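You operate a simulated robot arm through the tools that you are given. There is no shell and no other tool. Be economical: measure what you need, move in short steps, check, and stop when the job is done.

Carry out the task below with a simulated two-armed robot. There is one attempt and no reset: what you move stays moved.

## Task
Top up the two emptiest feeders on the filling rack to 300 ml or more.
Fine: read the read-outs; the emptiest on the dock marked 8, the next on 5; push the red plunger twice; let it rise; both back to their spots on the grey mat; spill nothing.

The check looks at the end state, three seconds after you hand in, the way a careful person would. Anything else that was tipped, shoved, dropped, spilled or broken makes it a failure.

## Robot
Two 6-joint arms with fingered hands on one trunk, hanging from a carriage that runs on a gantry, over the field with the corners [-1.67, 0.237], [-1.67, -1.043], [0.63, -1.043], [0.63, 0.237] (x, y) and turns from -320 to 368 degrees about z. Base frame: it is fixed where the carriage stands at the start and does not move with it; the origin is on the floor, on the carriage's upright axis, x ahead of it, y to its left, z up. Units: m, degrees, N and s.
The left shoulder is at the start at [0.04, 0.152, 1.595], the right one opposite. With the tool pointing down near the work surface each hand reaches from about 0.1 to 0.44 m from the robot's upright axis, wherever it stands, measured 20 degrees to its own side. Places, roughly: dock marked 5 [0.8, 0.3, 0.6]; dock marked 8 [1.1, 0.3, 0.6]; grey mat [0.8, 0.2, 0.6]; red plunger [1.2, 0.3, 0.7]. Payload 4 kg a hand.
The TCP of each hand is the grasp point between the finger pads, 0.03 m short of the fingertips. In the tool frame z runs along the fingers and y along their closing line. Largest opening 0.104 m; the body of the gripper starts 0.035 m behind the TCP. The gripper is a hand of 5 fingers: y runs from the thumb to the fingers, the wrist lies at [-0.015, -0.104, -0.178] in the tool frame, and closing takes about 1.5 s.
Orientation is that of the tool frame in the base frame, as a unit quaternion [x, y, z, w]. With the fingers straight down and the wrist toward the robot, the tool's x, y and z point along [0, 1, 0], [1, 0, 0] and [0, 0, -1] of the base frame.

## Interface
- The arms move only by the tool play_rows. It takes "left_steps", "right_steps" or both (then of equal length, played together; a hand with none holds still); each is a list of rows, each a list of 6 numbers: the shift along the tool's x, y, z in units of 100 mm (1.0 is 100 mm), then the turn, a rotation vector about the tool's x, y, z in units of 180 degrees (1.0 is 180 degrees). In form: [[tx, ty, tz, wx, wy, wz], ...]. A call has 1 to 20 rows; each row is the pose to reach, as a shift and turn from the pose commanded when the call began, along the tool's axes at that moment. "left_grip" and "right_grip" are, for a hand that has rows, the closure in counts, from 0 (fully open) to 255 (shut), set as the call begins (left out, the last holds). A call with a number of a shift or a turn outside -1 to 1 is refused whole. A row lasts 0.2 s, in which the tool goes at most 0.05 m and 8.6 degrees; a call with a longer step from one row to the next is refused whole, and so is a gripper value outside its range. A pose out of reach is approached as far as the arm can. The call stops where the force on the tool passes 40 N (or 10 N more than at its start, if that is more) or the arm is blocked; 0.2 s more then pass. The fingers move at their own pace (about 0.045 m/s each) and stop on an object; they squeeze with about 32 N. The grip force told is the motor's: it shows also when the fingers shut on nothing. Time passes only in rows, and 0.2 s behind the last, so rows that repeat a pose let the fingers close. It gives the time, the measured TCP pose, the force on the tool (base axes), the opening and the grip force at its end, in the units of the frame above (readings bear some noise), with the torque about the TCP (base axes, N m) and any sound that the robot's microphone picked up.
- Cameras (640 x 400 px; columns grow to the right, rows downward): "scene" is now at [0.2049, 0.0331, 1.8599]; the picture's right is [0.59, -0.81, 0.00], its down [-0.75, -0.55, -0.37] and it looks along [0.30, 0.22, -0.93] (base axes); focal length 270 px, centre (320, 200). "left" rides on the left gripper at [-0.06, -0.083, -0.12] in its tool frame; the picture's right is [-0.79, -0.29, 0.54], its down [0.56, -0.71, 0.44] and it looks along [0.26, 0.65, 0.72] (tool axes); focal length 234 px, centre (320, 200). "right" rides on the right gripper at [0.06, -0.083, -0.119] in its tool frame; the picture's right is [-0.79, 0.29, -0.54], its down [-0.56, -0.71, 0.44] and it looks along [-0.26, 0.65, 0.72] (tool axes); focal length 234 px, centre (320, 200). There is no depth. A picture from a camera that has moved, and an enlarged one, comes with that camera's place and axes in the base frame and with its lens.
- grab_frame(camera): a new picture of that camera. It takes no simulated time.
- lift_body(by): slides the trunk up (or, below 0, down) by that many m; the arms and the scene camera ride with it, the base frame stays. It gives what a move gives, with no picture.
- drive_base(legs): drives the robot by 1 to 6 legs, each [ahead, left, turn to the left] in m, m and degrees, along the robot's own axes; the way and the turn of a leg run together, so that a leg with both is an arc; at most 1.5 m and 180 degrees a leg. The arms and the cameras ride along, it lands a little off, and it stops where it bumps. It keeps to its track: a leg is cut to what the track allows. It gives what a move gives.
- move_fingers(index, middle, ring, little, thumb_bend, thumb_turn, hand): sets how far each is bent, from 0 (flat) to 1 (curled in); at 0.3 the hand is open as for a grip, at 0.7 the pads meet at the TCP. One left out holds its place. A second passes; each finger stops where it meets its share of the squeeze, and holds until it gets a number again. A gripper value or a shape takes the hand back. It gives what a move gives, with no picture; readings hold the bend of each and the force on index, middle, ring, little, thumb and palm. thumb_turn goes from beside the hand (0) to across from the fingers (1), as for a grip.
- set_grasp(shape, hand): the hand has 5 fingers and takes this shape, open, in about a second: jaw (thumb against the fingers, like two jaws); tri (thumb and two fingers); tip (a fingertip pinch); poke (one finger out to press); point (the index stretched); flat (the hand flat); cup (the hand cupped); fist (a fist). The gripper value then closes the fingers along that shape, each until it touches; the sizes above hold for jaw. It gives what a move gives, with no picture.
- turn_head(pan, tilt): turns the head with the scene camera to pan (to the left, within 86 degrees either way) and tilt (down, from -29 to 69), counted from straight ahead of the robot. It gives what a move gives.
- inspect(camera, box): a new picture of the part [left, top, right, bottom] of that camera's present view, enlarged. It takes no simulated time.
- job_done(): hands the job in; it is judged then, once.

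Go step by step. Nothing tells you exact positions but the pictures and the camera data: compare them with the known pose of the tool, close in by small moves and look again before you grip or let go. The budget is 120 turns and 92 pictures, counting those below and the enlarged ones. Unless the task says otherwise, let go and move clear before handing in, and close with one line.

The tools are called after "Call:" as a command line: name --argument value ..., lists and objects as JSON in quotes. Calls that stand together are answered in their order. play_rows: Moves the arms, as the interface text tells. Its arguments: {"type":"object","properties":{"left_steps":{"type":"array","items":{"type":"array","items":{"type":"number"}}},"left_grip":{"type":"number"},"right_steps":{"type":"array","items":{"type":"array","items":{"type":"number"}}},"right_grip":{"type":"number"}},"required":[]} The other tools are called the same way: lift_body (by) slides the trunk up or down; set_grasp (shape, hand) gives the hand a shape; move_fingers (index, middle, ring, little, thumb_bend, thumb_turn, hand) moves the fingers one by one; drive_base (legs) drives the base; turn_head (pan, tilt) turns the head that bears the scene camera; grab_frame (camera) takes a picture; inspect (camera, box) takes an enlarged picture of a part of a camera's view; job_done () hands the job in.

At the start:

```text
time_s: 0.0
left_position: [0.4186, 0.3911, 0.9772]
left_tool_rot: [0.708, 0.706, 0.0, 0.0]
left_force: [-0.6, 0.2, 0.4]
left_moment: [0.02, 0.03, 0.0]
left_grip_width: 0.1037
left_gripper_force: 0.0
left_shape: jaw
left_bend: [0.3, 0.3, 0.3, 0.3, 0.3, 0.97]
left_finger forces: [0.1, 0.0, 0.0, 0.0, 0.1, 0.1]
right_position: [0.6167, -0.0868, 0.9722]
right_tool_rot: [0.706, 0.708, 0.0, 0.0]
right_force: [0.8, 0.7, -0.5]
right_moment: [-0.02, 0.0, 0.02]
right_grip_width: 0.1035
right_gripper_force: 0.1
right_shape: jaw
right_bend: [0.3, 0.3, 0.3, 0.3, 0.3, 0.97]
right_finger forces: [0.0, 0.0, 0.0, 0.0, 0.0, 0.0]
trunk travel left (down, up): [-0.768, 0.032]
robot x, y, heading: [-0.0002, -0.0048, -0.3]
head pan, tilt: [36.3, 68.3]
```

scene: 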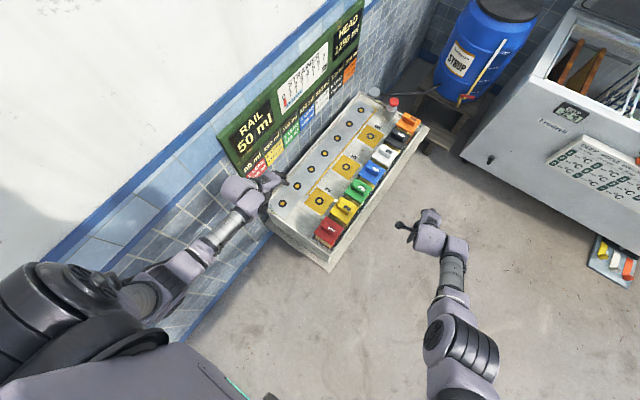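
right: 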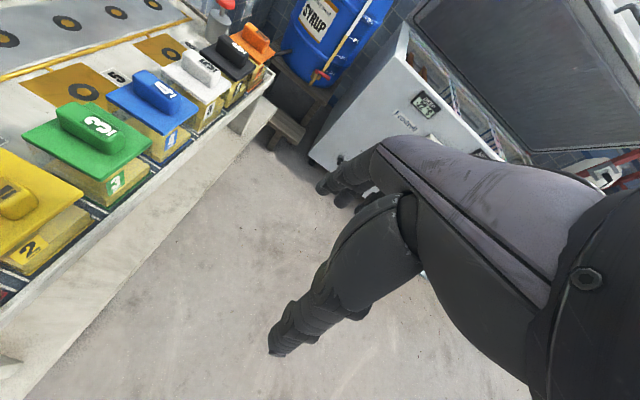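
left: 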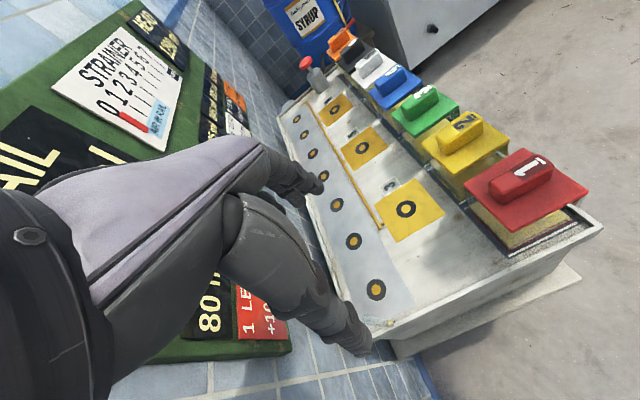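

I see a rack with seven coloured feeders, three yellow docks, a red plunger, and a board with notes. I'll enlarge the board, the rack and the fridge-like unit's read-outs first.

Call:
inspect --camera "scene" --box '[210, 0, 370, 190]'

Call:
inspect --camera "scene" --box '[260, 80, 440, 260]'

Call:
inspect --camera "scene" --box '[480, 60, 640, 280]'

Call:
inspect --camera "left" --box '[280, 20, 600, 260]'

```text
2.11 times, centred on (290, 95) of scene
camera zoom: at [0.2049, 0.0331, 1.8599], right [0.59, -0.81, 0.0], down [-0.75, -0.55, -0.37], along [0.3, 0.22, -0.93], focal length 568 px, centre (383, 421)
```

zoom: 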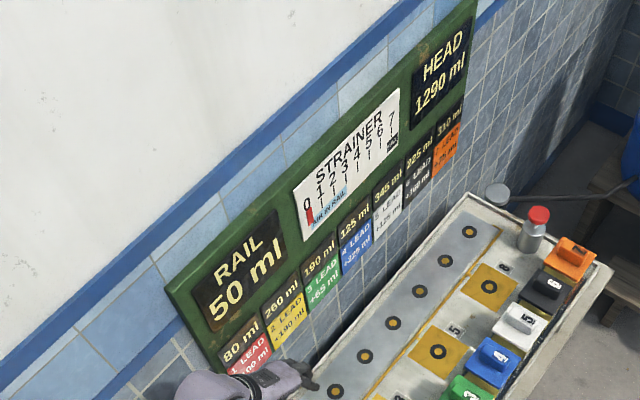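

```text
2.22 times, centred on (350, 170) of scene
camera zoom: at [0.2049, 0.0331, 1.8599], right [0.59, -0.81, 0.0], down [-0.75, -0.55, -0.37], along [0.3, 0.22, -0.93], focal length 599 px, centre (253, 267)
```

zoom: 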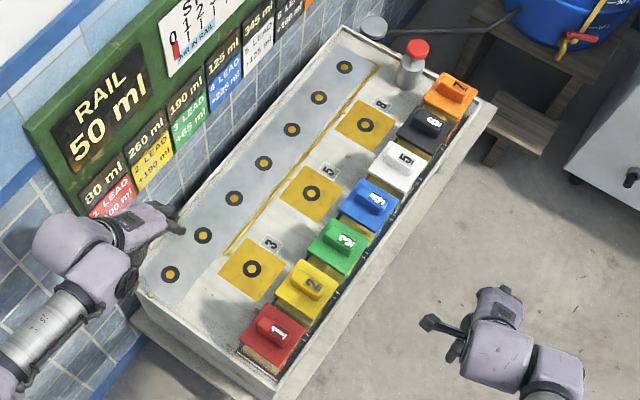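

```text
1.82 times, centred on (560, 170) of scene
camera zoom: at [0.2049, 0.0331, 1.8599], right [0.59, -0.81, 0.0], down [-0.75, -0.55, -0.37], along [0.3, 0.22, -0.93], focal length 490 px, centre (-116, 254)
```

zoom: 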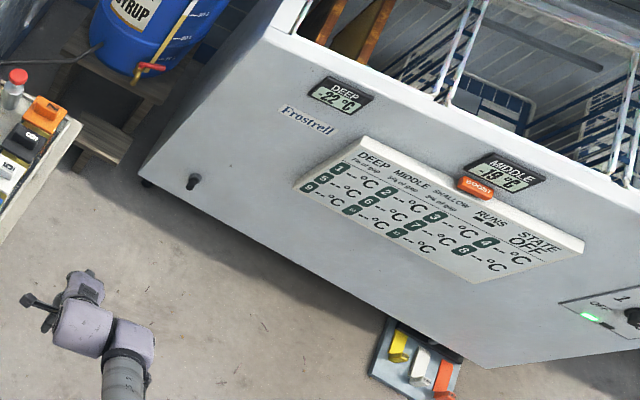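

```text
1.67 times, centred on (440, 140) of left
camera zoom: at [0.3355, 0.3303, 1.0975], right [-0.29, -0.79, -0.54], down [-0.71, 0.56, -0.44], along [0.65, 0.26, -0.72], focal length 390 px, centre (120, 300)
```

zoom: 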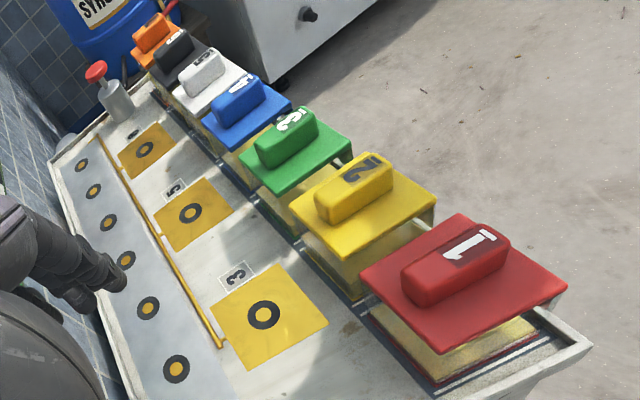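

The board holds read-outs per feeder plus "LEAD" corrections; I need to read them accurately.

Call:
inspect --camera "scene" --box '[240, 100, 320, 180]'

Call:
inspect --camera "scene" --box '[280, 30, 370, 120]'

Call:
inspect --camera "left" --box '[0, 0, 300, 200]'

```text
5.00 times, centred on (280, 140) of scene
camera zoom: at [0.2049, 0.0331, 1.8599], right [0.59, -0.81, 0.0], down [-0.75, -0.55, -0.37], along [0.3, 0.22, -0.93], focal length 1348 px, centre (520, 500)
```

zoom: 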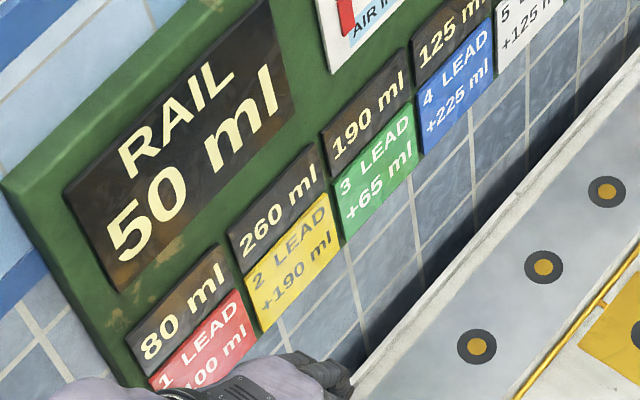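

```text
4.44 times, centred on (325, 75) of scene
camera zoom: at [0.2049, 0.0331, 1.8599], right [0.59, -0.81, 0.0], down [-0.75, -0.55, -0.37], along [0.3, 0.22, -0.93], focal length 1198 px, centre (298, 756)
```

zoom: 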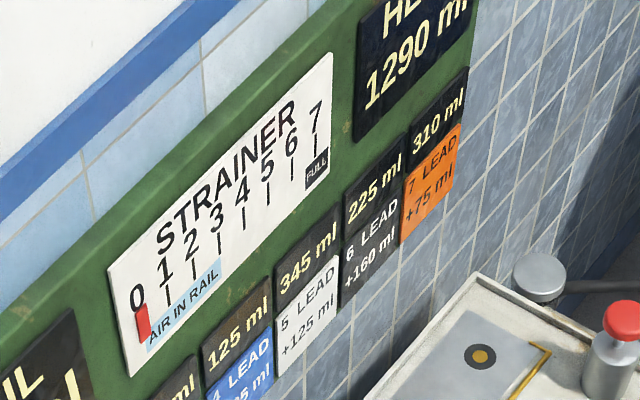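

```text
2.00 times, centred on (150, 100) of left
camera zoom: at [0.3355, 0.3303, 1.0975], right [-0.29, -0.79, -0.54], down [-0.71, 0.56, -0.44], along [0.65, 0.26, -0.72], focal length 468 px, centre (660, 400)
```

zoom: 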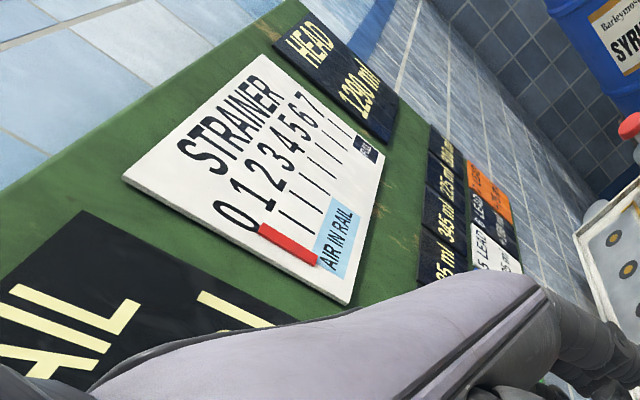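

The read-outs are 1:80, 2:260, 3:190, 4:125, 5:345, 6:225, 7:310 with a "LEAD +x" beneath each. I need the label of 1 (hidden by the arm) and a side look at the feeders to see what "lead" means.

Call:
inspect --camera "right" --box '[0, 0, 320, 200]'

Call:
inspect --camera "left" --box '[400, 40, 620, 260]'

Call:
inspect --camera "left" --box '[180, 220, 340, 360]'

Call:
turn_head --pan 30 --tilt 35

Call:
grab_frame --camera "scene"

```text
2.00 times, centred on (160, 100) of right
camera zoom: at [0.5328, -0.0257, 1.0908], right [0.29, -0.79, 0.54], down [-0.71, -0.56, -0.44], along [0.65, -0.26, -0.72], focal length 468 px, centre (640, 400)
```

zoom: 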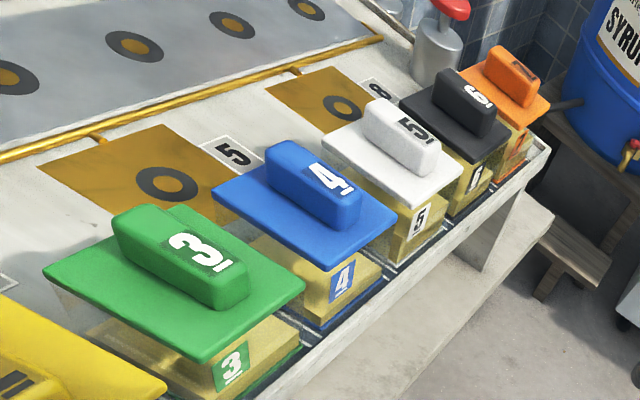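

```text
1.82 times, centred on (510, 150) of left
camera zoom: at [0.3355, 0.3303, 1.0975], right [-0.29, -0.79, -0.54], down [-0.71, 0.56, -0.44], along [0.65, 0.26, -0.72], focal length 426 px, centre (-26, 291)
```

zoom: 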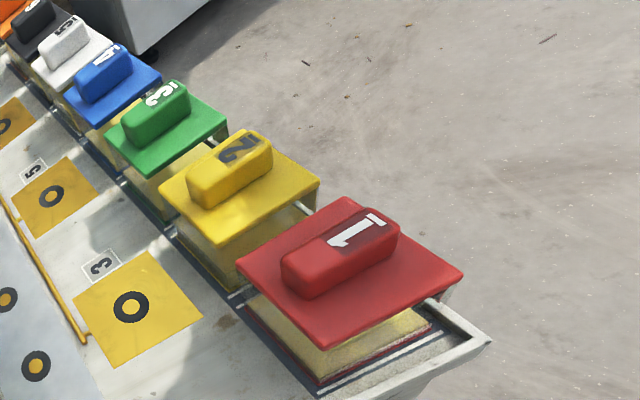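

```text
2.86 times, centred on (260, 290) of left
camera zoom: at [0.3355, 0.3303, 1.0975], right [-0.29, -0.79, -0.54], down [-0.71, 0.56, -0.44], along [0.65, 0.26, -0.72], focal length 669 px, centre (491, -57)
```

zoom: 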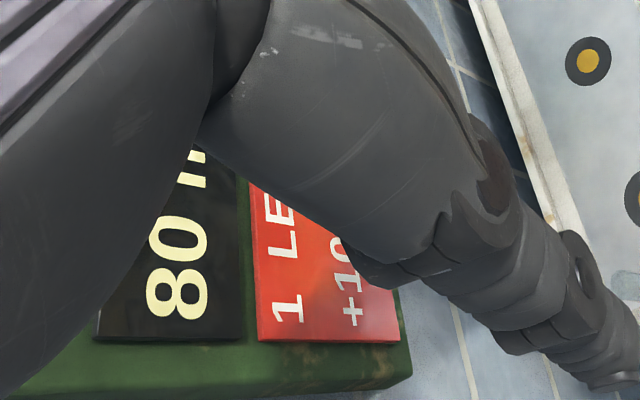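

```text
time_s: 1.0
left_position: [0.4202, 0.3913, 0.9765]
left_tool_rot: [0.707, 0.707, 0.0, 0.0]
left_force: [0.3, -0.1, -0.1]
left_moment: [0.02, 0.03, 0.03]
left_grip_width: 0.1034
left_gripper_force: 0.1
left_shape: jaw
left_bend: [0.3, 0.3, 0.3, 0.3, 0.3, 0.97]
left_finger forces: [0.1, 0.0, 0.1, 0.1, 0.0, 0.0]
right_position: [0.6174, -0.0862, 0.9715]
right_tool_rot: [0.707, 0.707, 0.0, 0.0]
right_force: [-0.3, -0.8, -0.6]
right_moment: [-0.01, -0.02, 0.02]
right_grip_width: 0.1035
right_gripper_force: 0.1
right_shape: jaw
right_bend: [0.3, 0.3, 0.3, 0.3, 0.3, 0.97]
right_finger forces: [0.0, 0.0, 0.1, 0.0, 0.1, 0.0]
trunk travel left (down, up): [-0.768, 0.032]
robot x, y, heading: [-0.0044, 0.0005, -0.0]
head pan, tilt: [30.0, 35.0]
```

```text
78 pictures are left
camera scene: at [0.2355, 0.0436, 1.903], right [0.5, -0.87, 0.0], down [-0.5, -0.29, -0.82], along [0.71, 0.41, -0.57], focal length 270 px, centre (320, 200)
```

scene: 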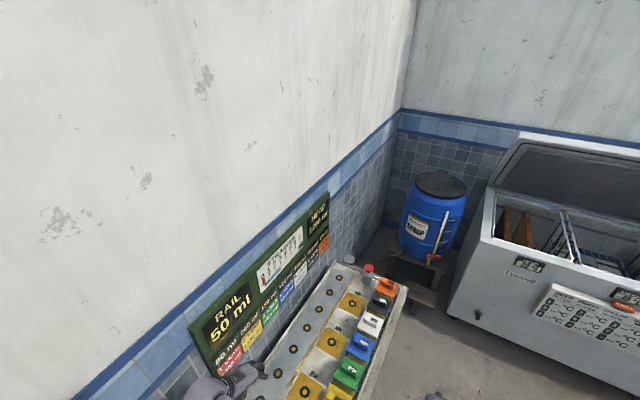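

The true fill is ambiguous (read-out vs read-out + "lead"), so I'll check the syrup levels through the translucent boxes from the side. I'll back away, face the rack and lower the trunk.

Call:
drive_base --legs '[[0.3, -0.75, 0], [0, 0, 90]]'

Call:
lift_body --by -0.6

Call:
turn_head --pan 0 --tilt 25

Call:
grab_frame --camera "scene"

```text
time_s: 9.1
left_position: [-0.0918, -0.3246, 0.9784]
left_tool_rot: [-0.004, 1.0, 0.0, 0.0]
left_force: [-0.4, 0.5, 0.1]
left_moment: [-0.03, -0.02, -0.03]
left_grip_width: 0.1034
left_gripper_force: 0.1
left_shape: jaw
left_bend: [0.3, 0.3, 0.3, 0.3, 0.3, 0.97]
left_finger forces: [0.0, 0.1, 0.0, 0.1, 0.0, 0.0]
right_position: [0.3841, -0.1234, 0.9714]
right_tool_rot: [-0.003, 1.0, 0.001, -0.001]
right_force: [-0.1, -0.3, -0.2]
right_moment: [0.02, 0.04, -0.03]
right_grip_width: 0.1038
right_gripper_force: 0.1
right_shape: jaw
right_bend: [0.3, 0.3, 0.3, 0.3, 0.3, 0.97]
right_finger forces: [0.0, 0.1, 0.1, 0.0, 0.0, 0.0]
trunk travel left (down, up): [-0.768, 0.032]
robot x, y, heading: [0.3043, -0.7372, 90.4]
head pan, tilt: [30.0, 35.0]
```

```text
refused: -0.6 is not a number from -0.4 to 0.4
```

```text
time_s: 10.1
left_position: [-0.0905, -0.3238, 0.9792]
left_tool_rot: [-0.003, 1.0, 0.0, 0.0]
left_force: [-0.3, 0.7, -1.2]
left_moment: [-0.01, 0.05, 0.0]
left_grip_width: 0.1037
left_gripper_force: 0.1
left_shape: jaw
left_bend: [0.3, 0.3, 0.3, 0.3, 0.3, 0.97]
left_finger forces: [0.0, 0.0, 0.0, 0.1, 0.0, 0.0]
right_position: [0.385, -0.1237, 0.9714]
right_tool_rot: [-0.003, 1.0, 0.0, 0.0]
right_force: [-0.5, -0.2, 0.3]
right_moment: [-0.01, -0.03, 0.01]
right_grip_width: 0.1037
right_gripper_force: 0.1
right_shape: jaw
right_bend: [0.3, 0.3, 0.3, 0.3, 0.3, 0.97]
right_finger forces: [0.0, 0.1, 0.0, 0.0, 0.0, 0.0]
trunk travel left (down, up): [-0.768, 0.032]
robot x, y, heading: [0.3002, -0.7395, 90.7]
head pan, tilt: [0.0, 25.0]
```

```text
77 pictures are left
camera scene: at [0.3008, -0.4887, 1.9188], right [1.0, 0.01, 0.0], down [0.0, -0.42, -0.91], along [-0.01, 0.91, -0.42], focal length 270 px, centre (320, 200)
```

scene: 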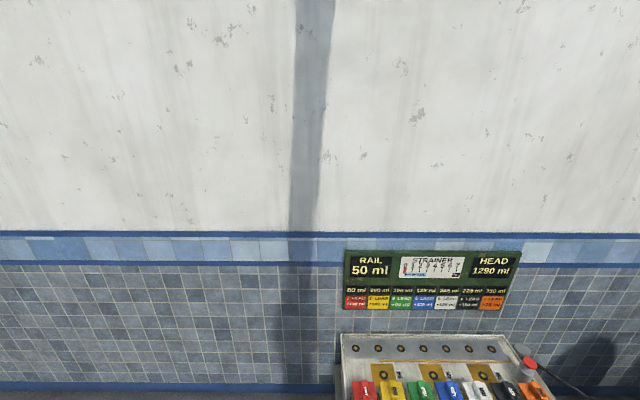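

Call:
lift_body --by -0.4

Call:
lift_body --by -0.3

Call:
turn_head --pan -30 --tilt 25

Call:
grab_frame --camera "scene"

```text
time_s: 13.9
left_position: [-0.0914, -0.3238, 0.5781]
left_tool_rot: [-0.004, 1.0, 0.0, 0.0]
left_force: [0.5, 0.3, 0.3]
left_moment: [-0.02, -0.01, 0.02]
left_grip_width: 0.1036
left_gripper_force: 0.0
left_shape: jaw
left_bend: [0.3, 0.3, 0.3, 0.3, 0.3, 0.97]
left_finger forces: [0.1, 0.1, 0.0, 0.0, 0.1, 0.0]
right_position: [0.3851, -0.1222, 0.5721]
right_tool_rot: [-0.003, 1.0, 0.0, -0.001]
right_force: [-0.1, 0.8, 0.3]
right_moment: [0.0, -0.01, -0.02]
right_grip_width: 0.1037
right_gripper_force: 0.0
right_shape: jaw
right_bend: [0.3, 0.3, 0.3, 0.3, 0.3, 0.97]
right_finger forces: [0.1, 0.0, 0.0, 0.0, 0.0, 0.0]
trunk travel left (down, up): [-0.368, 0.432]
robot x, y, heading: [0.3014, -0.7423, 90.6]
head pan, tilt: [0.0, 25.0]
```

```text
time_s: 16.9
left_position: [-0.091, -0.324, 0.2784]
left_tool_rot: [-0.004, 1.0, 0.0, 0.0]
left_force: [-0.8, 0.2, 0.0]
left_moment: [-0.02, 0.02, -0.03]
left_grip_width: 0.1034
left_gripper_force: 0.0
left_shape: jaw
left_bend: [0.3, 0.3, 0.3, 0.3, 0.3, 0.97]
left_finger forces: [0.0, 0.0, 0.0, 0.0, 0.1, 0.1]
right_position: [0.3853, -0.1226, 0.2723]
right_tool_rot: [-0.003, 1.0, 0.001, 0.0]
right_force: [0.4, -0.1, -0.7]
right_moment: [0.0, -0.02, 0.0]
right_grip_width: 0.1037
right_gripper_force: 0.1
right_shape: jaw
right_bend: [0.3, 0.3, 0.3, 0.3, 0.3, 0.97]
right_finger forces: [0.0, 0.0, 0.1, 0.0, 0.1, 0.0]
trunk travel left (down, up): [-0.068, 0.732]
robot x, y, heading: [0.3032, -0.7411, 90.7]
head pan, tilt: [0.0, 25.0]
```

```text
time_s: 17.9
left_position: [-0.0913, -0.3228, 0.2771]
left_tool_rot: [-0.003, 1.0, 0.001, 0.001]
left_force: [0.9, 0.0, -0.1]
left_moment: [-0.02, -0.01, 0.0]
left_grip_width: 0.1037
left_gripper_force: 0.1
left_shape: jaw
left_bend: [0.3, 0.3, 0.3, 0.3, 0.3, 0.97]
left_finger forces: [0.1, 0.0, 0.0, 0.0, 0.1, 0.0]
right_position: [0.3847, -0.1232, 0.2721]
right_tool_rot: [-0.004, 1.0, 0.0, 0.0]
right_force: [0.8, 0.2, 0.2]
right_moment: [0.0, 0.02, 0.02]
right_grip_width: 0.1038
right_gripper_force: 0.1
right_shape: jaw
right_bend: [0.3, 0.3, 0.3, 0.3, 0.3, 0.97]
right_finger forces: [0.0, 0.1, 0.1, 0.0, 0.0, 0.0]
trunk travel left (down, up): [-0.068, 0.732]
robot x, y, heading: [0.3056, -0.7412, 90.5]
head pan, tilt: [-30.0, 25.0]
```

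```text
76 pictures are left
camera scene: at [0.3469, -0.5007, 1.2188], right [0.87, -0.49, 0.0], down [-0.21, -0.37, -0.91], along [0.45, 0.79, -0.42], focal length 270 px, centre (320, 200)
```

scene: 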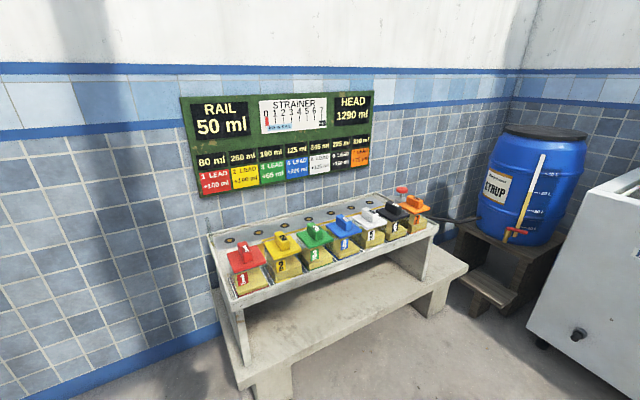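

Now a front view; zoom on the feeders and board.

Call:
inspect --camera "scene" --box '[215, 195, 335, 305]'

Call:
inspect --camera "scene" --box '[320, 180, 440, 270]'

Call:
inspect --camera "scene" --box '[180, 85, 380, 205]'

Call:
inspect --camera "scene" --box '[440, 110, 600, 270]'

```text
3.64 times, centred on (275, 250) of scene
camera zoom: at [0.3469, -0.5007, 1.2188], right [0.87, -0.49, 0.0], down [-0.21, -0.37, -0.91], along [0.45, 0.79, -0.42], focal length 980 px, centre (484, 18)
```

zoom: 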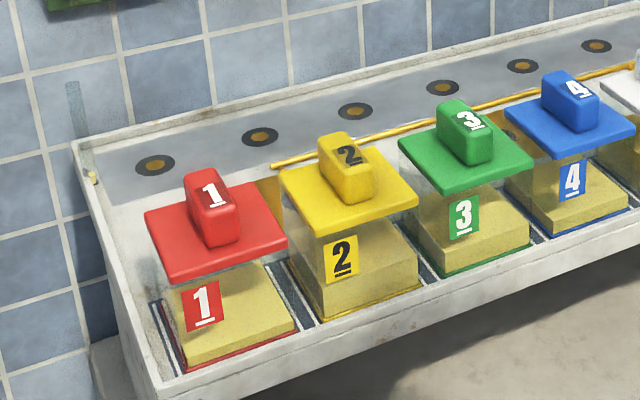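

```text
4.44 times, centred on (380, 225) of scene
camera zoom: at [0.3469, -0.5007, 1.2188], right [0.87, -0.49, 0.0], down [-0.21, -0.37, -0.91], along [0.45, 0.79, -0.42], focal length 1198 px, centre (53, 89)
```

zoom: 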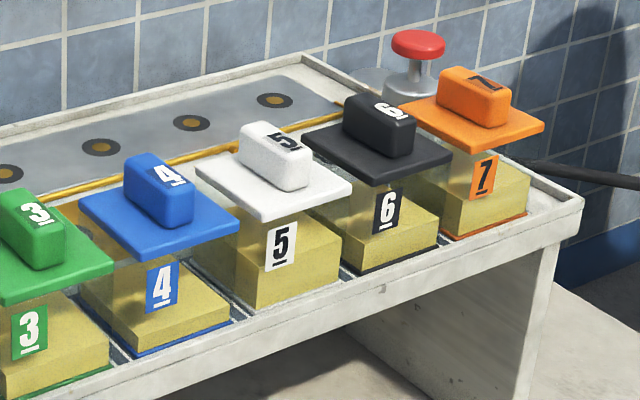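

```text
3.20 times, centred on (280, 145) of scene
camera zoom: at [0.3469, -0.5007, 1.2188], right [0.87, -0.49, 0.0], down [-0.21, -0.37, -0.91], along [0.45, 0.79, -0.42], focal length 862 px, centre (448, 376)
```

zoom: 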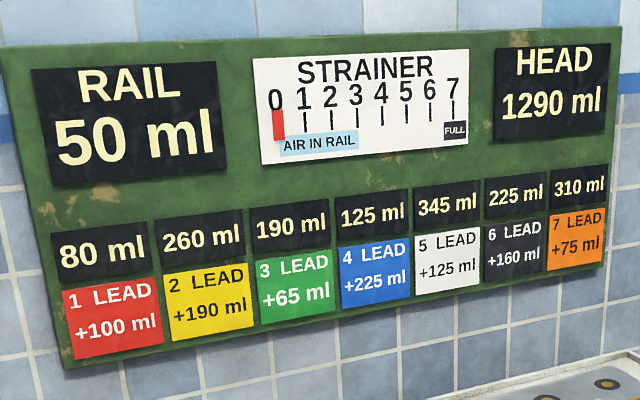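

```text
2.50 times, centred on (520, 190) of scene
camera zoom: at [0.3469, -0.5007, 1.2188], right [0.87, -0.49, 0.0], down [-0.21, -0.37, -0.91], along [0.45, 0.79, -0.42], focal length 674 px, centre (-180, 225)
```

zoom: 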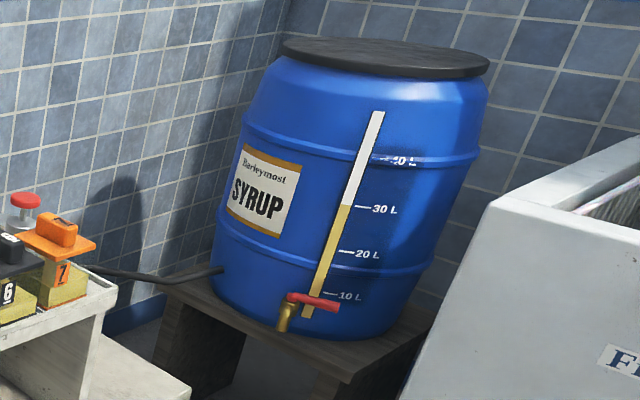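

Call:
inspect --camera "scene" --box '[228, 255, 298, 300]'

Call:
inspect --camera "scene" --box '[295, 230, 365, 275]'

Call:
inspect --camera "scene" --box '[360, 205, 430, 250]'

```text
8.89 times, centred on (263, 278) of scene
camera zoom: at [0.3469, -0.5007, 1.2188], right [0.87, -0.49, 0.0], down [-0.21, -0.37, -0.91], along [0.45, 0.79, -0.42], focal length 2396 px, centre (827, -489)
```

zoom: 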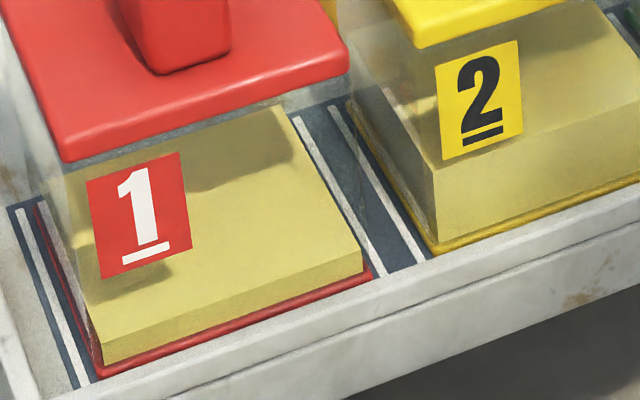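

```text
8.89 times, centred on (330, 252) of scene
camera zoom: at [0.3469, -0.5007, 1.2188], right [0.87, -0.49, 0.0], down [-0.21, -0.37, -0.91], along [0.45, 0.79, -0.42], focal length 2396 px, centre (231, -267)
```

zoom: 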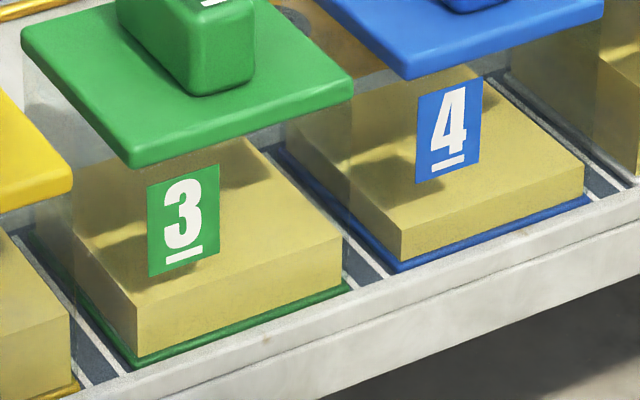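

```text
8.89 times, centred on (395, 228) of scene
camera zoom: at [0.3469, -0.5007, 1.2188], right [0.87, -0.49, 0.0], down [-0.21, -0.37, -0.91], along [0.45, 0.79, -0.42], focal length 2396 px, centre (-347, -44)
```

zoom: 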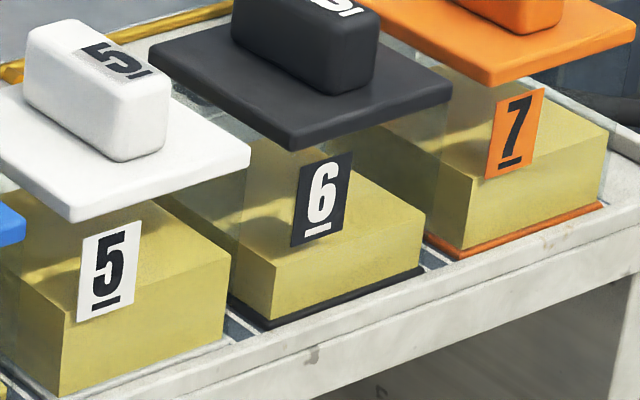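

The visible syrup levels match the plain read-outs (1 at 80 ml lowest, 4 at 125 ml next), so red 1 goes to dock 8 and blue 4 to dock 5. I raise the trunk again and drive so the left hand hangs over feeder 1.

Call:
lift_body --by 0.4

Call:
lift_body --by 0.3

Call:
drive_base --legs '[[0, 0, -90.5], [-0.24, 0.55, 0]]'

Call:
turn_head --pan 36 --tilt 65

Call:
grab_frame --camera "left"

Call:
grab_frame --camera "scene"

```text
time_s: 21.7
left_position: [-0.0913, -0.3243, 0.6778]
left_tool_rot: [-0.003, 1.0, 0.0, 0.0]
left_force: [-0.6, 0.7, 0.6]
left_moment: [-0.02, 0.02, 0.01]
left_grip_width: 0.1034
left_gripper_force: 0.0
left_shape: jaw
left_bend: [0.3, 0.3, 0.3, 0.3, 0.3, 0.97]
left_finger forces: [0.0, 0.1, 0.1, 0.0, 0.1, 0.1]
right_position: [0.3851, -0.1215, 0.6714]
right_tool_rot: [-0.003, 1.0, 0.0, 0.0]
right_force: [-0.3, 0.3, 0.2]
right_moment: [-0.05, -0.02, 0.01]
right_grip_width: 0.1037
right_gripper_force: 0.0
right_shape: jaw
right_bend: [0.3, 0.3, 0.3, 0.3, 0.3, 0.97]
right_finger forces: [0.1, 0.1, 0.0, 0.1, 0.0, 0.0]
trunk travel left (down, up): [-0.468, 0.332]
robot x, y, heading: [0.2958, -0.7406, 90.3]
head pan, tilt: [-30.0, 25.0]
```

```text
time_s: 24.7
left_position: [-0.091, -0.3233, 0.9778]
left_tool_rot: [-0.003, 1.0, 0.0, -0.001]
left_force: [0.8, 0.6, 1.1]
left_moment: [0.02, -0.01, 0.04]
left_grip_width: 0.1035
left_gripper_force: 0.1
left_shape: jaw
left_bend: [0.3, 0.3, 0.3, 0.3, 0.3, 0.97]
left_finger forces: [0.0, 0.0, 0.1, 0.1, 0.0, 0.0]
right_position: [0.3843, -0.1233, 0.9703]
right_tool_rot: [-0.004, 1.0, -0.001, 0.001]
right_force: [-0.4, -0.7, 0.3]
right_moment: [0.0, -0.01, 0.03]
right_grip_width: 0.1038
right_gripper_force: 0.1
right_shape: jaw
right_bend: [0.3, 0.3, 0.3, 0.3, 0.3, 0.97]
right_finger forces: [0.1, 0.0, 0.0, 0.0, 0.0, 0.1]
trunk travel left (down, up): [-0.768, 0.032]
robot x, y, heading: [0.3064, -0.7415, 90.7]
head pan, tilt: [-30.0, 25.0]
```

```text
time_s: 31.8
left_position: [0.4451, 0.1966, 0.9769]
left_tool_rot: [0.694, 0.72, -0.001, 0.0]
left_force: [-0.5, 0.2, -0.3]
left_moment: [0.04, -0.01, 0.02]
left_grip_width: 0.1037
left_gripper_force: 0.0
left_shape: jaw
left_bend: [0.3, 0.3, 0.3, 0.3, 0.3, 0.97]
left_finger forces: [0.0, 0.1, 0.0, 0.0, 0.1, 0.0]
right_position: [0.6593, -0.2739, 0.9719]
right_tool_rot: [0.693, 0.721, 0.0, 0.0]
right_force: [-0.4, -0.4, 0.2]
right_moment: [-0.03, 0.02, -0.01]
right_grip_width: 0.1038
right_gripper_force: 0.0
right_shape: jaw
right_bend: [0.3, 0.3, 0.3, 0.3, 0.3, 0.97]
right_finger forces: [0.0, 0.0, 0.1, 0.0, 0.1, 0.1]
trunk travel left (down, up): [-0.768, 0.032]
robot x, y, heading: [0.0405, -0.21, 2.4]
head pan, tilt: [-30.0, 25.0]
```

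```text
time_s: 33.2
left_position: [0.4442, 0.1963, 0.9773]
left_tool_rot: [0.694, 0.72, 0.0, 0.0]
left_force: [-0.2, -0.3, 0.1]
left_moment: [-0.02, 0.03, 0.02]
left_grip_width: 0.1038
left_gripper_force: 0.0
left_shape: jaw
left_bend: [0.3, 0.3, 0.3, 0.3, 0.3, 0.97]
left_finger forces: [0.0, 0.0, 0.0, 0.1, 0.0, 0.0]
right_position: [0.6612, -0.2737, 0.9704]
right_tool_rot: [0.694, 0.72, -0.001, -0.001]
right_force: [-0.3, 0.2, -0.7]
right_moment: [0.02, 0.03, 0.02]
right_grip_width: 0.1035
right_gripper_force: 0.0
right_shape: jaw
right_bend: [0.3, 0.3, 0.3, 0.3, 0.3, 0.97]
right_finger forces: [0.1, 0.0, 0.0, 0.0, 0.1, 0.0]
trunk travel left (down, up): [-0.768, 0.032]
robot x, y, heading: [0.0415, -0.2101, 2.0]
head pan, tilt: [36.0, 65.0]
```

```text
68 pictures are left
camera left: at [0.3633, 0.1313, 1.0975], right [-0.26, -0.8, -0.54], down [-0.73, 0.53, -0.44], along [0.64, 0.28, -0.72], focal length 234 px, centre (320, 200)
```

left: 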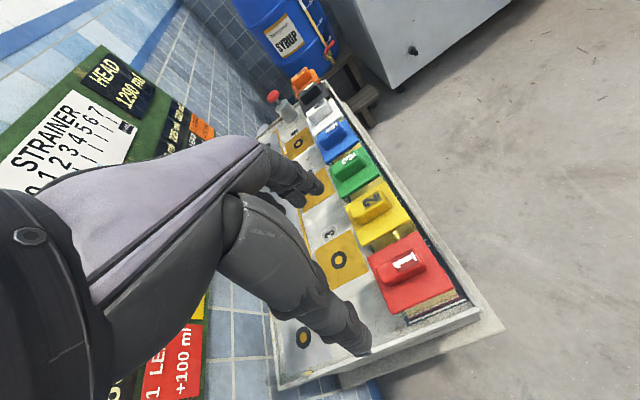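

```text
67 pictures are left
camera scene: at [0.2476, -0.1683, 1.8632], right [0.62, -0.79, 0.0], down [-0.71, -0.56, -0.42], along [0.33, 0.26, -0.91], focal length 270 px, centre (320, 200)
```

scene: 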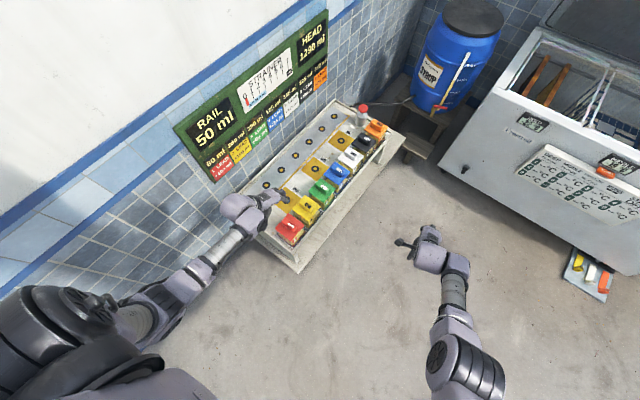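

Feeder 1's handle comes out near (0.483, 0.185, top ≈0.76), long side along y. I align the base, then lower part way.

Call:
drive_base --legs '[[0.024, 0.003, -2.0]]'

Call:
lift_body --by -0.13

Call:
grab_frame --camera "left"

Call:
grab_frame --camera "scene"

```text
time_s: 34.0
left_position: [0.4836, 0.1853, 0.9773]
left_tool_rot: [0.706, 0.709, 0.0, -0.001]
left_force: [0.0, 0.0, 0.3]
left_moment: [0.0, -0.01, -0.01]
left_grip_width: 0.1035
left_gripper_force: 0.1
left_shape: jaw
left_bend: [0.3, 0.3, 0.3, 0.3, 0.3, 0.97]
left_finger forces: [0.0, 0.0, 0.0, 0.1, 0.1, 0.0]
right_position: [0.682, -0.2926, 0.9729]
right_tool_rot: [0.706, 0.709, 0.0, 0.0]
right_force: [0.5, -0.2, -0.2]
right_moment: [-0.02, 0.0, 0.01]
right_grip_width: 0.1038
right_gripper_force: 0.0
right_shape: jaw
right_bend: [0.3, 0.3, 0.3, 0.3, 0.3, 0.97]
right_finger forces: [0.0, 0.0, 0.0, 0.0, 0.0, 0.0]
trunk travel left (down, up): [-0.768, 0.032]
robot x, y, heading: [0.0655, -0.2068, 0.3]
head pan, tilt: [36.0, 65.0]
```

```text
time_s: 35.5
left_position: [0.4832, 0.1845, 0.8476]
left_tool_rot: [0.706, 0.709, 0.0, 0.0]
left_force: [-0.2, -0.3, 0.8]
left_moment: [0.0, -0.02, -0.01]
left_grip_width: 0.1036
left_gripper_force: 0.1
left_shape: jaw
left_bend: [0.3, 0.3, 0.3, 0.3, 0.3, 0.97]
left_finger forces: [0.1, 0.1, 0.0, 0.0, 0.0, 0.0]
right_position: [0.6817, -0.2925, 0.8413]
right_tool_rot: [0.706, 0.708, 0.0, 0.0]
right_force: [0.5, 0.0, -0.1]
right_moment: [0.0, 0.0, -0.01]
right_grip_width: 0.1036
right_gripper_force: 0.1
right_shape: jaw
right_bend: [0.3, 0.3, 0.3, 0.3, 0.3, 0.97]
right_finger forces: [0.0, 0.0, 0.1, 0.0, 0.0, 0.1]
trunk travel left (down, up): [-0.638, 0.162]
robot x, y, heading: [0.0634, -0.2076, 0.1]
head pan, tilt: [36.0, 65.0]
```

```text
66 pictures are left
camera left: at [0.3993, 0.1232, 0.9676], right [-0.29, -0.79, -0.54], down [-0.71, 0.56, -0.44], along [0.65, 0.26, -0.72], focal length 234 px, centre (320, 200)
```

left: 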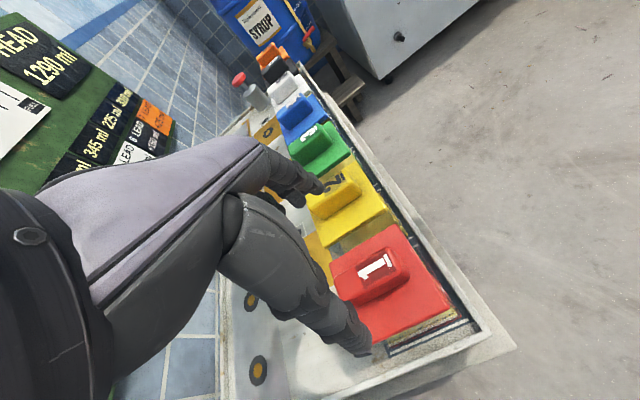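

```text
65 pictures are left
camera scene: at [0.2731, -0.1721, 1.7333], right [0.59, -0.81, 0.0], down [-0.73, -0.54, -0.42], along [0.34, 0.25, -0.91], focal length 270 px, centre (320, 200)
```

scene: 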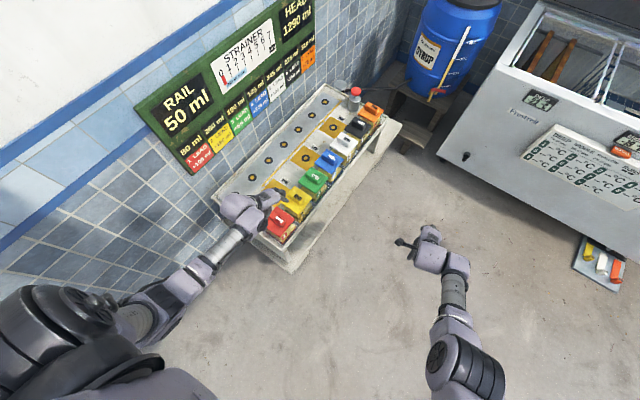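

Call:
inspect --camera "left" --box '[300, 200, 500, 360]'

```text
2.50 times, centred on (400, 280) of left
camera zoom: at [0.3993, 0.1232, 0.9676], right [-0.29, -0.79, -0.54], down [-0.71, 0.56, -0.44], along [0.65, 0.26, -0.72], focal length 585 px, centre (120, 0)
```

zoom: 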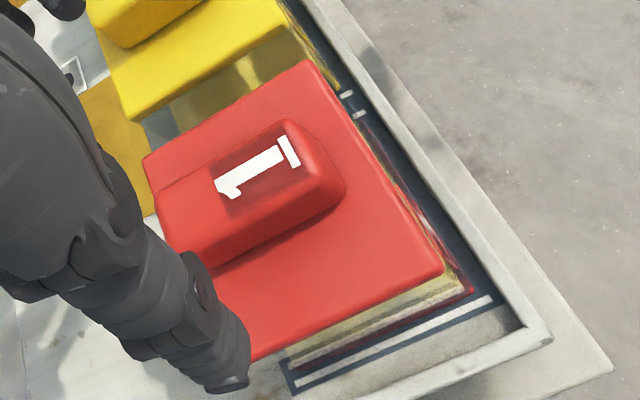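

Handle centre ≈ (0.477, 0.181). I nudge the hand there, go down to just above, and look.

Call:
play_rows --left_steps '[[-0.03, -0.06, 0, 0, 0, 0], [-0.03, -0.06, 0.3, 0, 0, 0], [-0.03, -0.06, 0.6, 0, 0, 0], [-0.03, -0.06, 0.7, 0, 0, 0]]' --left_grip 0

Call:
inspect --camera "left" --box '[220, 160, 480, 360]'

Call:
inspect --camera "scene" --box '[220, 160, 340, 260]'

```text
time_s: 36.5
left_position: [0.4787, 0.1813, 0.7785]
left_tool_rot: [0.706, 0.708, 0.001, 0.0]
left_force: [0.2, 0.1, 0.8]
left_moment: [0.02, 0.04, -0.01]
left_grip_width: 0.1038
left_gripper_force: 0.1
left_shape: jaw
left_bend: [0.3, 0.3, 0.3, 0.3, 0.3, 0.97]
left_finger forces: [0.0, 0.1, 0.1, 0.0, 0.0, 0.1]
right_position: [0.6821, -0.2931, 0.8422]
right_tool_rot: [0.706, 0.708, 0.0, 0.0]
right_force: [-0.1, -0.2, -0.3]
right_moment: [0.0, -0.03, 0.03]
right_grip_width: 0.1038
right_gripper_force: 0.1
right_shape: jaw
right_bend: [0.3, 0.3, 0.3, 0.3, 0.3, 0.97]
right_finger forces: [0.1, 0.0, 0.0, 0.1, 0.1, 0.0]
trunk travel left (down, up): [-0.638, 0.162]
robot x, y, heading: [0.0644, -0.2102, 0.1]
head pan, tilt: [36.0, 65.0]
```

```text
2.00 times, centred on (350, 260) of left
camera zoom: at [0.3936, 0.12, 0.8978], right [-0.29, -0.79, -0.54], down [-0.71, 0.56, -0.44], along [0.65, 0.26, -0.72], focal length 468 px, centre (260, 80)
```

zoom: 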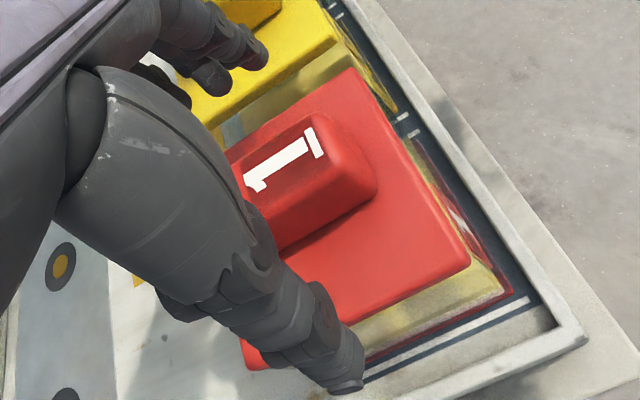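

```text
4.00 times, centred on (280, 210) of scene
camera zoom: at [0.273, -0.1722, 1.7332], right [0.59, -0.81, 0.0], down [-0.73, -0.54, -0.42], along [0.34, 0.25, -0.91], focal length 1078 px, centre (480, 160)
```

zoom: 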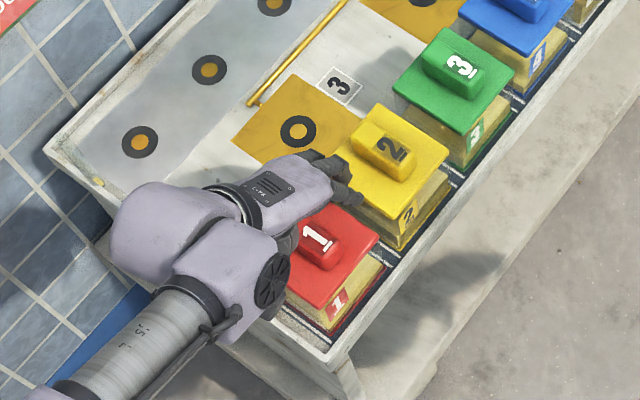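

Handle spans y 0.155–0.214 at x ≈0.475, top ≈0.757. I lower around it and close.

Call:
play_rows --left_steps '[[0.02, -0.035, 0.1, 0, 0, 0], [0.02, -0.035, 0.2, 0, 0, 0], [0.02, -0.035, 0.26, 0, 0, 0]]'

Call:
play_rows --left_steps '[[0, 0, 0, 0, 0, 0], [0, 0, 0, 0, 0, 0], [0, 0, 0, 0, 0, 0], [0, 0, 0, 0, 0, 0], [0, 0, 0, 0, 0, 0], [0, 0, 0, 0, 0, 0], [0, 0, 0, 0, 0, 0], [0, 0, 0, 0, 0, 0]]' --left_grip 255

Call:
inspect --camera "scene" --box '[220, 160, 340, 260]'

Call:
inspect --camera "left" --box '[220, 160, 480, 360]'

```text
time_s: 37.4
left_position: [0.4746, 0.1835, 0.7516]
left_tool_rot: [0.706, 0.708, 0.0, -0.001]
left_force: [0.4, -0.5, 0.6]
left_moment: [0.01, -0.01, -0.03]
left_grip_width: 0.1037
left_gripper_force: 0.0
left_shape: jaw
left_bend: [0.3, 0.3, 0.3, 0.3, 0.3, 0.97]
left_finger forces: [0.1, 0.0, 0.0, 0.0, 0.0, 0.0]
right_position: [0.6814, -0.2925, 0.8417]
right_tool_rot: [0.706, 0.708, 0.0, -0.001]
right_force: [0.0, 0.6, 0.1]
right_moment: [-0.01, 0.0, 0.03]
right_grip_width: 0.1036
right_gripper_force: 0.1
right_shape: jaw
right_bend: [0.3, 0.3, 0.3, 0.3, 0.3, 0.97]
right_finger forces: [0.0, 0.0, 0.1, 0.0, 0.0, 0.1]
trunk travel left (down, up): [-0.638, 0.162]
robot x, y, heading: [0.0624, -0.2077, 0.4]
head pan, tilt: [36.0, 65.0]
```

```text
time_s: 39.1
left_position: [0.475, 0.1859, 0.7518]
left_tool_rot: [0.706, 0.708, 0.001, 0.001]
left_force: [-1.5, 1.4, 12.1]
left_moment: [-0.12, -0.34, -0.01]
left_grip_width: 0.0314
left_gripper_force: 31.7
left_shape: jaw
left_bend: [0.74, 0.48, 0.45, 0.71, 0.78, 1.0]
left_finger forces: [24.6, 5.8, 3.7, 0.0, 28.2, 0.0]
right_position: [0.6829, -0.2905, 0.8415]
right_tool_rot: [0.706, 0.709, 0.0, 0.0]
right_force: [-0.3, 0.6, -1.1]
right_moment: [-0.01, 0.0, 0.06]
right_grip_width: 0.1038
right_gripper_force: 0.0
right_shape: jaw
right_bend: [0.3, 0.3, 0.3, 0.3, 0.3, 0.97]
right_finger forces: [0.1, 0.1, 0.1, 0.0, 0.1, 0.0]
trunk travel left (down, up): [-0.638, 0.162]
robot x, y, heading: [0.0682, -0.2072, 0.3]
head pan, tilt: [36.0, 65.0]
```

```text
4.00 times, centred on (280, 210) of scene
camera zoom: at [0.2732, -0.1718, 1.7333], right [0.59, -0.81, 0.0], down [-0.73, -0.53, -0.42], along [0.34, 0.25, -0.91], focal length 1078 px, centre (480, 160)
```

zoom: 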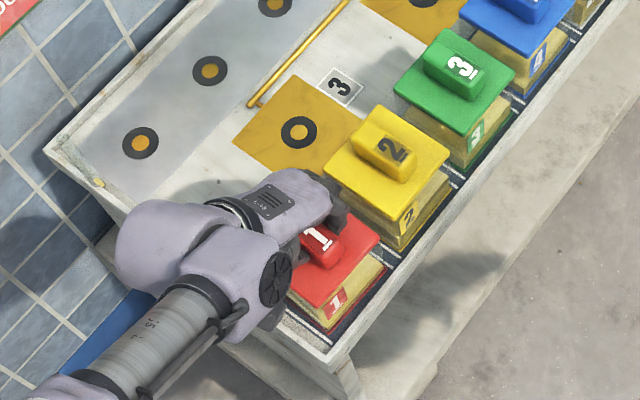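

```text
2.00 times, centred on (350, 260) of left
camera zoom: at [0.3904, 0.1231, 0.872], right [-0.29, -0.79, -0.54], down [-0.71, 0.56, -0.44], along [0.65, 0.26, -0.72], focal length 468 px, centre (260, 80)
```

zoom: 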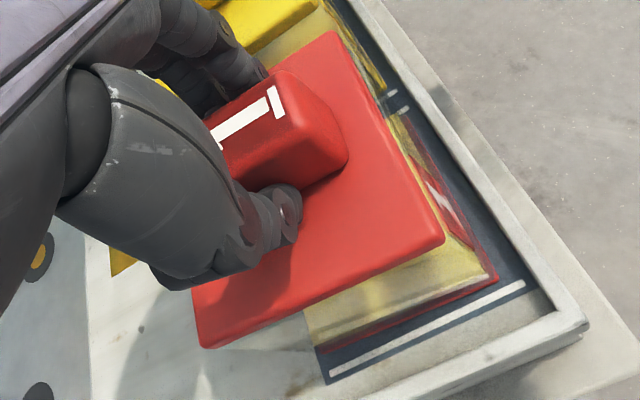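

Gripped (0.031 m). I lift 30 mm slowly to see whether the whole box comes with the handle.

Call:
play_rows --left_steps '[[0, 0, -0.03, 0, 0, 0], [0, 0, -0.07, 0, 0, 0], [0, 0, -0.12, 0, 0, 0], [0, 0, -0.18, 0, 0, 0], [0, 0, -0.24, 0, 0, 0], [0, 0, -0.3, 0, 0, 0], [0, 0, -0.3, 0, 0, 0], [0, 0, -0.3, 0, 0, 0]]'

Call:
inspect --camera "left" --box '[220, 160, 480, 360]'

Call:
inspect --camera "scene" --box '[220, 160, 340, 260]'

```text
time_s: 41.0
left_position: [0.4724, 0.1849, 0.7808]
left_tool_rot: [0.706, 0.709, 0.0, -0.001]
left_force: [0.0, 0.0, -2.5]
left_moment: [-0.01, 0.02, -0.03]
left_grip_width: 0.0312
left_gripper_force: 32.1
left_shape: jaw
left_bend: [0.74, 0.48, 0.46, 0.71, 0.78, 1.0]
left_finger forces: [16.8, 5.5, 3.8, 0.0, 26.0, 0.0]
right_position: [0.6826, -0.2935, 0.8412]
right_tool_rot: [0.706, 0.708, 0.0, 0.0]
right_force: [-0.2, -0.2, 1.0]
right_moment: [0.01, -0.02, -0.02]
right_grip_width: 0.1039
right_gripper_force: 0.1
right_shape: jaw
right_bend: [0.3, 0.3, 0.3, 0.3, 0.3, 0.97]
right_finger forces: [0.0, 0.0, 0.1, 0.0, 0.0, 0.0]
trunk travel left (down, up): [-0.638, 0.162]
robot x, y, heading: [0.0622, -0.2068, 0.0]
head pan, tilt: [36.0, 65.0]
```

```text
2.00 times, centred on (350, 260) of left
camera zoom: at [0.389, 0.1226, 0.9013], right [-0.29, -0.79, -0.54], down [-0.71, 0.56, -0.44], along [0.65, 0.26, -0.72], focal length 468 px, centre (260, 80)
```

zoom: 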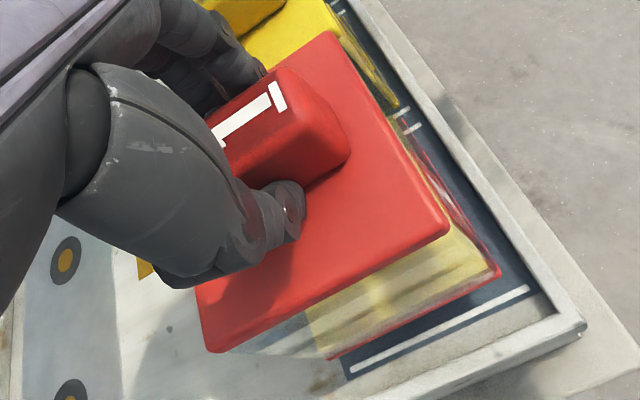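

```text
4.00 times, centred on (280, 210) of scene
camera zoom: at [0.273, -0.1722, 1.7332], right [0.59, -0.81, 0.0], down [-0.73, -0.54, -0.42], along [0.34, 0.25, -0.91], focal length 1078 px, centre (480, 160)
```

zoom: 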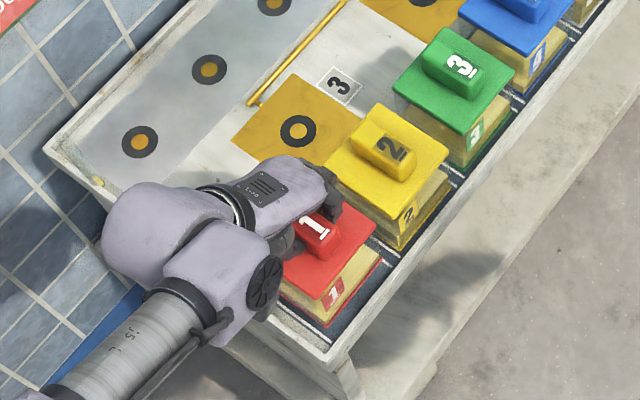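

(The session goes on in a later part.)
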